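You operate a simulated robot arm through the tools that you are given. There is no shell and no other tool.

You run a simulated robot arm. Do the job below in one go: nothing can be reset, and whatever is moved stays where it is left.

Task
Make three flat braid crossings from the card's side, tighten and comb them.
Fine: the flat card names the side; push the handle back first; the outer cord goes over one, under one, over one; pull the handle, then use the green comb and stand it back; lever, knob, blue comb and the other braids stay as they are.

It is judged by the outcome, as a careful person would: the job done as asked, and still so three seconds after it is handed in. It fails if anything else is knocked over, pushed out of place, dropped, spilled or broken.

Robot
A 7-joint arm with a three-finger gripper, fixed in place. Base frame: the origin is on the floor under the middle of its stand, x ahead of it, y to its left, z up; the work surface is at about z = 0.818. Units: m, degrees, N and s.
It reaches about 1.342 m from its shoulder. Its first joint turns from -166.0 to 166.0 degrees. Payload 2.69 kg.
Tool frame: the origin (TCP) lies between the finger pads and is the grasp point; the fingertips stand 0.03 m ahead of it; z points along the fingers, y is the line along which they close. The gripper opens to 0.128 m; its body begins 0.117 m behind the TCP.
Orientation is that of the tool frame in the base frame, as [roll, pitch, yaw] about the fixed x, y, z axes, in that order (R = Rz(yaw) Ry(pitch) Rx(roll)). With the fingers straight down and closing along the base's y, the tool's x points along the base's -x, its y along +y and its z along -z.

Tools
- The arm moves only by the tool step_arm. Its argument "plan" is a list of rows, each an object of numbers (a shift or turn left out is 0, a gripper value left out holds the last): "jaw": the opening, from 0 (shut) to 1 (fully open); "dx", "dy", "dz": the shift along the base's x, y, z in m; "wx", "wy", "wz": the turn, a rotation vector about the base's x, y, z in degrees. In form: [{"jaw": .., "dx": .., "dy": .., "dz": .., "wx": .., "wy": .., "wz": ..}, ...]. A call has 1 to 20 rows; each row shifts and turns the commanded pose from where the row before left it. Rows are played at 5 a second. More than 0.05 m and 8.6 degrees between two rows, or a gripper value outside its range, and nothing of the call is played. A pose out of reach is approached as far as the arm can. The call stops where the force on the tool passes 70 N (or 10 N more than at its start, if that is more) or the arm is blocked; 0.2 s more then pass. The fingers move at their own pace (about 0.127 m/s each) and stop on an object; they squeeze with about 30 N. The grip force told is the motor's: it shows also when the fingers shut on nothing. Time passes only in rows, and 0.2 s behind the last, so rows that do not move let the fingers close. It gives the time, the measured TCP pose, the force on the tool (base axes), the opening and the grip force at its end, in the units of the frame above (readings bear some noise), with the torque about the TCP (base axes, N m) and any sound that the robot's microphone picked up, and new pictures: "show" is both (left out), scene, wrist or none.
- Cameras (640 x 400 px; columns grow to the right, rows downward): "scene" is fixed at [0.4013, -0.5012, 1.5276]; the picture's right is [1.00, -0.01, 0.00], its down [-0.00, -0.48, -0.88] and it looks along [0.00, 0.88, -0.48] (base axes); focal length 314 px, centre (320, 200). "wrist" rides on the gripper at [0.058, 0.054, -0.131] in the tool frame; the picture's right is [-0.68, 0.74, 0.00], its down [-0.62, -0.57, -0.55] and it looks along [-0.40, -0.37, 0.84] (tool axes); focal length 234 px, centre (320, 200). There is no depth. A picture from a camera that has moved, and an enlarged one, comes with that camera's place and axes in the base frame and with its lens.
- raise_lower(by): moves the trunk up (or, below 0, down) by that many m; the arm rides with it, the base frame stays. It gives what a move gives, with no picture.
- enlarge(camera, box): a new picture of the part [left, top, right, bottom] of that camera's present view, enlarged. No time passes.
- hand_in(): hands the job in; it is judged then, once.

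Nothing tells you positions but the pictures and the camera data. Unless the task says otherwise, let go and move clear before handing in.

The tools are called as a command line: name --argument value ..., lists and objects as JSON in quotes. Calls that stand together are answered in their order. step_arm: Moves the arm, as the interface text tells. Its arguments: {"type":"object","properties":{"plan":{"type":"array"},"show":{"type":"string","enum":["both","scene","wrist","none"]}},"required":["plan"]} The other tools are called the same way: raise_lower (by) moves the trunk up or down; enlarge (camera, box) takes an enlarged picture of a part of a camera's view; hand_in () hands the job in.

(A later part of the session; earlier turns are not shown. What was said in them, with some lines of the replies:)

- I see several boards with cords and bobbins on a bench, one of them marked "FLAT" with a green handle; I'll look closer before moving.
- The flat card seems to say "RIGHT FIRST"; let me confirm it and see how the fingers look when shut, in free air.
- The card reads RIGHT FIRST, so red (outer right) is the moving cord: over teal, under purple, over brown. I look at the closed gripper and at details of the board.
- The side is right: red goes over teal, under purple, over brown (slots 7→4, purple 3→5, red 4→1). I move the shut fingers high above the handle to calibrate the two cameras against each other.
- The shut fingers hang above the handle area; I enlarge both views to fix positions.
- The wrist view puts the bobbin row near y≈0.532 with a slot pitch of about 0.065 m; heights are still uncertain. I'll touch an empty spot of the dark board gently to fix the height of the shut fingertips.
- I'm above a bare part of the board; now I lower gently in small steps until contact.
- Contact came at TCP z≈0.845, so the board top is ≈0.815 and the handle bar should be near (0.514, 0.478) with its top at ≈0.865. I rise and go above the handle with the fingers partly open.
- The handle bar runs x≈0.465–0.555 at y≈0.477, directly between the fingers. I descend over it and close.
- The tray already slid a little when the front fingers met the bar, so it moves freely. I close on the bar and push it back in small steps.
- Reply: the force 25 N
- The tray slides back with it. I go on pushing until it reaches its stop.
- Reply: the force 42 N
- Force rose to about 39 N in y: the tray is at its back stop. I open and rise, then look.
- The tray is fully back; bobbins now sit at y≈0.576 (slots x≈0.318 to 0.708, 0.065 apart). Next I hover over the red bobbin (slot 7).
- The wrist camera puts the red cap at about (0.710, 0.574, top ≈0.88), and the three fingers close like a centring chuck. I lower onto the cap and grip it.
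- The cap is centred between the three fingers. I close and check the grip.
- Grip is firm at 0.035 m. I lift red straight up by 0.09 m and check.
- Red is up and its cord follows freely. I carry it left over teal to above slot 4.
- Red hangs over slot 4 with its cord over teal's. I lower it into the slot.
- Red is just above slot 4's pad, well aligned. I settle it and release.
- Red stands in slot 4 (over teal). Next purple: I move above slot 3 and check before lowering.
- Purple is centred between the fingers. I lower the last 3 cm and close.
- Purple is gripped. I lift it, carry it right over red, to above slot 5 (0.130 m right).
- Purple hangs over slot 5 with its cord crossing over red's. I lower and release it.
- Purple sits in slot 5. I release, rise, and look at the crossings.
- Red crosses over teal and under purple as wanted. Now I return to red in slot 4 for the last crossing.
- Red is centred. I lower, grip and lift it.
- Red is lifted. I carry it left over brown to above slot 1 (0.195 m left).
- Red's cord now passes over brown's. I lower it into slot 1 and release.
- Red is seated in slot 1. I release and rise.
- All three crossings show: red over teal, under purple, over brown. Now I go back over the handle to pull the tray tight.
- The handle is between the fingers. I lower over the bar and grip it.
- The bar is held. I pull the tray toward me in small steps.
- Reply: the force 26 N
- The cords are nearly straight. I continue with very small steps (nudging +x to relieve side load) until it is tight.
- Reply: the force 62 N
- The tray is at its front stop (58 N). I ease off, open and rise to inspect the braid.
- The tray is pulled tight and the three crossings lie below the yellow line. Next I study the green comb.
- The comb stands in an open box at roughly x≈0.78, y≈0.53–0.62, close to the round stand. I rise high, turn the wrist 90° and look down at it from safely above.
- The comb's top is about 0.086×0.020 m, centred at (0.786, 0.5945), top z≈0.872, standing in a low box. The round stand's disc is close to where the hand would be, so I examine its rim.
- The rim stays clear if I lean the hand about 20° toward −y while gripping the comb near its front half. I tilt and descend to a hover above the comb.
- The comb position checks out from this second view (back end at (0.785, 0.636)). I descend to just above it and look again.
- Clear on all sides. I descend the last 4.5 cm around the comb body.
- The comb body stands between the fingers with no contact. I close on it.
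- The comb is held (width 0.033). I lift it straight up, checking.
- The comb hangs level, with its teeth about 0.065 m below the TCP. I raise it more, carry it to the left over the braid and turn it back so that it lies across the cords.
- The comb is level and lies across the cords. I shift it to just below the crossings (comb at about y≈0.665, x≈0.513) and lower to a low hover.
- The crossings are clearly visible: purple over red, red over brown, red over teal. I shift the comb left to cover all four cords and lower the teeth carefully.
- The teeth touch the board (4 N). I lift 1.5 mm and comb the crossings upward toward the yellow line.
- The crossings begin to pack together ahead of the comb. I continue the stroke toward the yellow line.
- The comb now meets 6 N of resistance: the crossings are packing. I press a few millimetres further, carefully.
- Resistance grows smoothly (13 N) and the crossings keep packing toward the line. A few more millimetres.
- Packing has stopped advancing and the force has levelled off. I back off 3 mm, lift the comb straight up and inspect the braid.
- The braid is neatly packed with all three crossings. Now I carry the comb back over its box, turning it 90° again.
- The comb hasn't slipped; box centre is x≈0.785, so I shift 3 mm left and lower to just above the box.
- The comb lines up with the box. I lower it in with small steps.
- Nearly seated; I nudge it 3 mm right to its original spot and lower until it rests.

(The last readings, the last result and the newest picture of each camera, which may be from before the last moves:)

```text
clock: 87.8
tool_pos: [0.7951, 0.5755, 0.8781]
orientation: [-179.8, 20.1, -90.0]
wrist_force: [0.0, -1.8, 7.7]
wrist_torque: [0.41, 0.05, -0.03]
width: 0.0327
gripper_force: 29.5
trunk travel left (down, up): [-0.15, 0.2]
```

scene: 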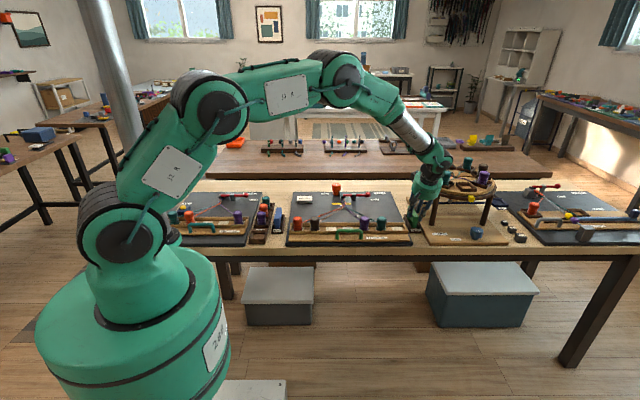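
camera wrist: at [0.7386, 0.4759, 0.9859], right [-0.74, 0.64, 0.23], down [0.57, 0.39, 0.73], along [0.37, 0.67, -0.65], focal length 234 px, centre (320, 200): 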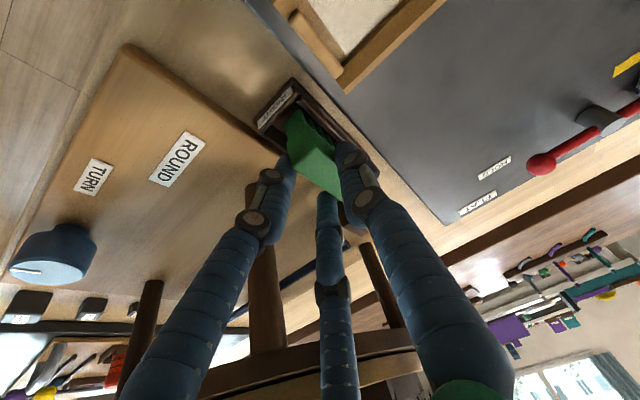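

The comb rests on the box floor. I open gently, check that it stands, and rise.

step_arm --plan '[{"jaw": 0.3}, {"jaw": 0.35}, {"jaw": 0.42}, {"jaw": 0.48}, {}]' --show "wrist"

enlarge --camera "scene" --box '[396, 190, 444, 240]'

enlarge --camera "wrist" --box '[200, 80, 440, 230]'

```text
clock: 89.0
tool_pos: [0.7961, 0.5749, 0.8765]
orientation: [-180.0, 19.9, -90.0]
wrist_force: [0.0, 0.3, 0.5]
wrist_torque: [-0.03, -0.01, 0.02]
width: 0.0614
gripper_force: 0.1
trunk travel left (down, up): [-0.15, 0.2]
camera wrist: at [0.7415, 0.476, 0.9795], right [-0.74, 0.64, 0.23], down [0.57, 0.39, 0.73], along [0.37, 0.67, -0.65], focal length 234 px, centre (320, 200)
```

wrist: 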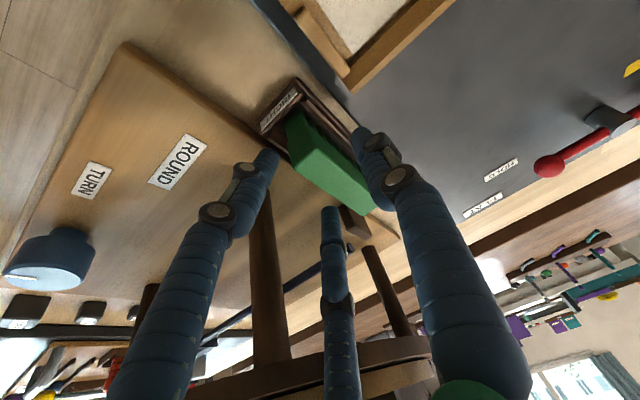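

```text
8.00 times, centred on (420, 215) of scene
camera zoom: at [0.4013, -0.5012, 1.5276], right [1.0, -0.01, 0.0], down [0.0, -0.48, -0.88], along [0.0, 0.88, -0.48], focal length 2513 px, centre (-480, 80)
```

zoom: 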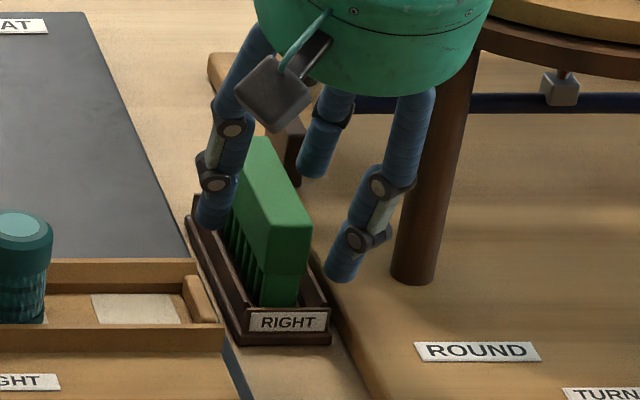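

```text
2.67 times, centred on (320, 155) of wrist
camera zoom: at [0.7415, 0.476, 0.9795], right [-0.74, 0.64, 0.23], down [0.57, 0.39, 0.73], along [0.37, 0.67, -0.65], focal length 624 px, centre (320, 320)
```

zoom: 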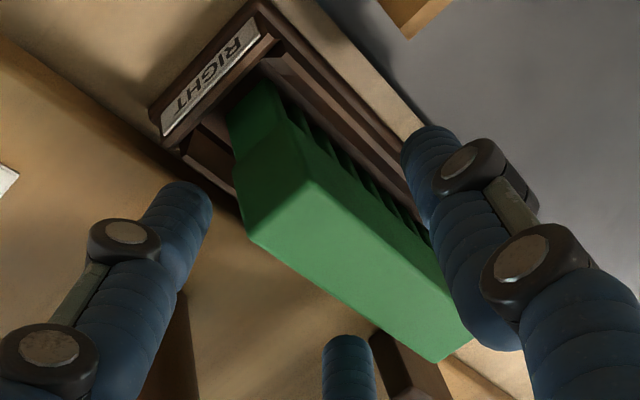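

The comb stands freely in its box. I rise straight up and move clear.

step_arm --plan '[{"jaw": 0.48, "dz": 0.015}, {"dz": 0.025}, {"dz": 0.04}, {"dz": 0.04}, {"dz": 0.04}, {"dz": 0.04}, {"dx": -0.03, "wx": -6.667}, {"dx": -0.03, "wx": -6.667}, {"dx": -0.03, "wx": -6.666}, {"dx": -0.04}, {"dx": -0.04}, {}]'

enlarge --camera "scene" --box '[270, 170, 430, 270]'

enlarge --camera "scene" --box '[390, 150, 530, 250]'

enlarge --camera "scene" --box '[160, 170, 320, 270]'

enlarge --camera "scene" --box '[318, 185, 374, 220]'

```text
clock: 91.6
tool_pos: [0.6245, 0.5721, 1.0745]
orientation: [180.0, 0.0, -90.1]
wrist_force: [-0.8, 0.5, 0.8]
wrist_torque: [0.01, -0.07, -0.03]
width: 0.0615
gripper_force: 0.1
trunk travel left (down, up): [-0.15, 0.2]
camera wrist: at [0.5695, 0.5154, 1.2057], right [-0.74, 0.68, 0.0], down [0.57, 0.62, 0.55], along [0.37, 0.4, -0.84], focal length 234 px, centre (320, 200)
```

scene: 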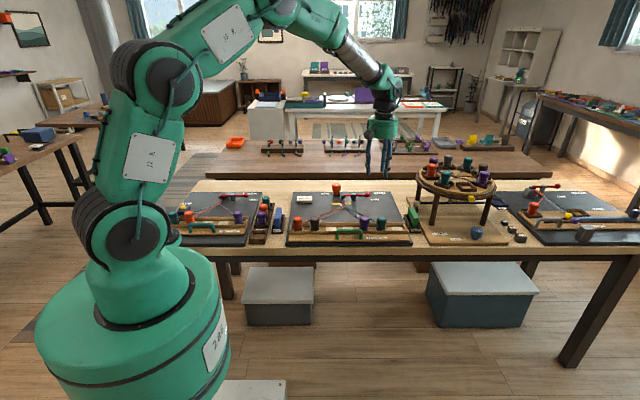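
wrist: 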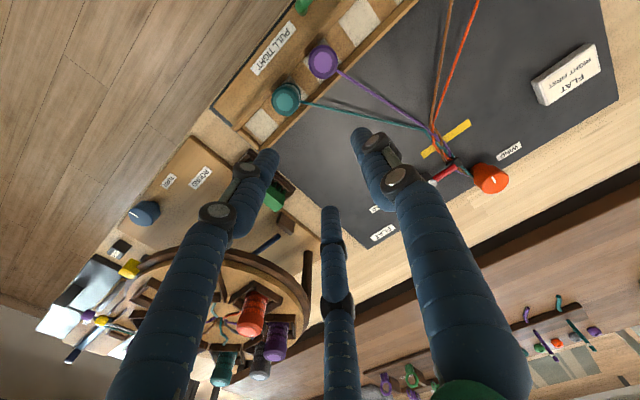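

```text
4.00 times, centred on (350, 220) of scene
camera zoom: at [0.4013, -0.5012, 1.5276], right [1.0, -0.01, 0.0], down [0.0, -0.48, -0.88], along [0.0, 0.88, -0.48], focal length 1257 px, centre (200, 120)
```

zoom: 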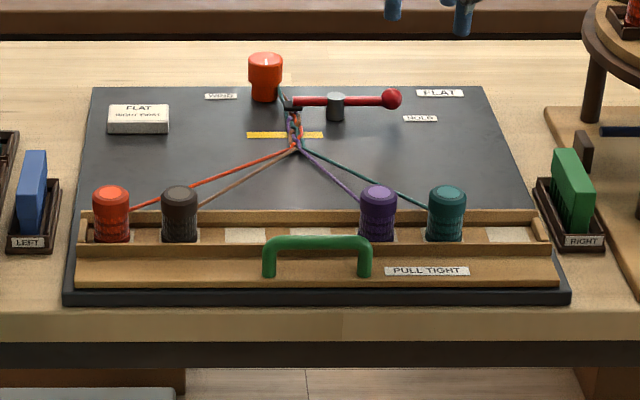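

```text
4.00 times, centred on (460, 200) of scene
camera zoom: at [0.4013, -0.5012, 1.5276], right [1.0, -0.01, 0.0], down [0.0, -0.48, -0.88], along [0.0, 0.88, -0.48], focal length 1257 px, centre (-240, 200)
```

zoom: 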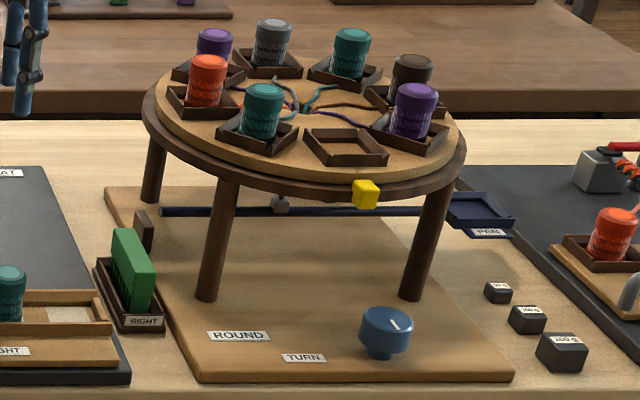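

```text
4.00 times, centred on (240, 220) of scene
camera zoom: at [0.4013, -0.5012, 1.5276], right [1.0, -0.01, 0.0], down [0.0, -0.48, -0.88], along [0.0, 0.88, -0.48], focal length 1257 px, centre (640, 120)
```

zoom: 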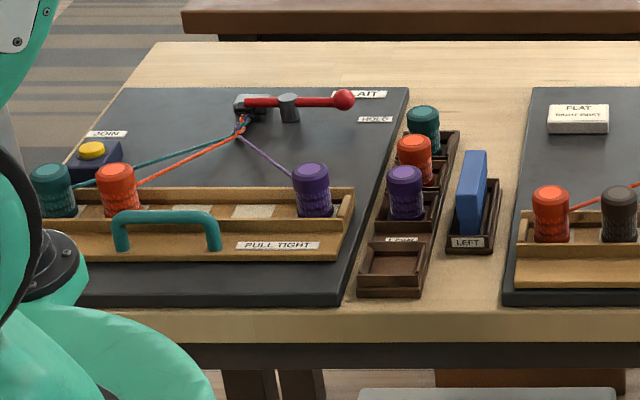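

```text
11.43 times, centred on (346, 202) of scene
camera zoom: at [0.4013, -0.5012, 1.5276], right [1.0, -0.01, 0.0], down [0.0, -0.48, -0.88], along [0.0, 0.88, -0.48], focal length 3590 px, centre (23, 171)
```

zoom: 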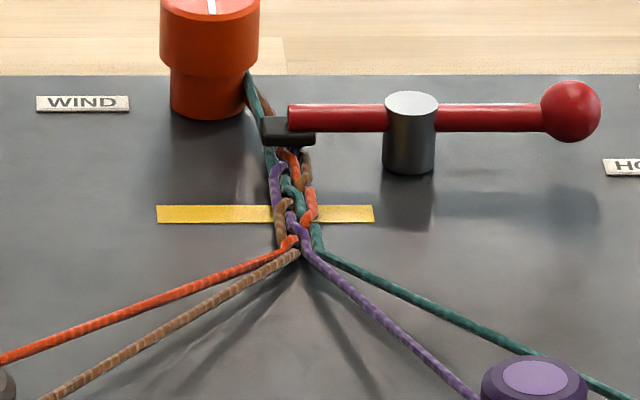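

Everything is in place: red is over teal, under purple and over brown. The tray is pulled tight, the braid is combed to the line and the green comb stands in its box. Lever, knob, blue comb and the other braids look unchanged and the arm is clear, so I hand in.

hand_in

```text
The job is handed in.
```

The flat braid is done from the right, as the card said, and the job is handed in. I don't have the judge's result.

- **Crossings:** The outer right (red) cord goes over teal, under purple and over brown. The close-up pictures show all three crossings.
- **Handle:** I pushed it back to its stop before moving any bobbins. Afterwards I pulled it forward until it stopped again, with the cords taut.
- **Combing:** I swept the green comb through the cords toward the yellow line until the crossings stopped packing. They ended up close together just below the line.
- **Comb:** The green comb is standing upright in its box, in about the same spot as before.
- **Everything else:** In the final pictures the lever, knob, blue comb and other braids look unchanged. Nothing was dropped or knocked over, and the arm was clear before I handed in.
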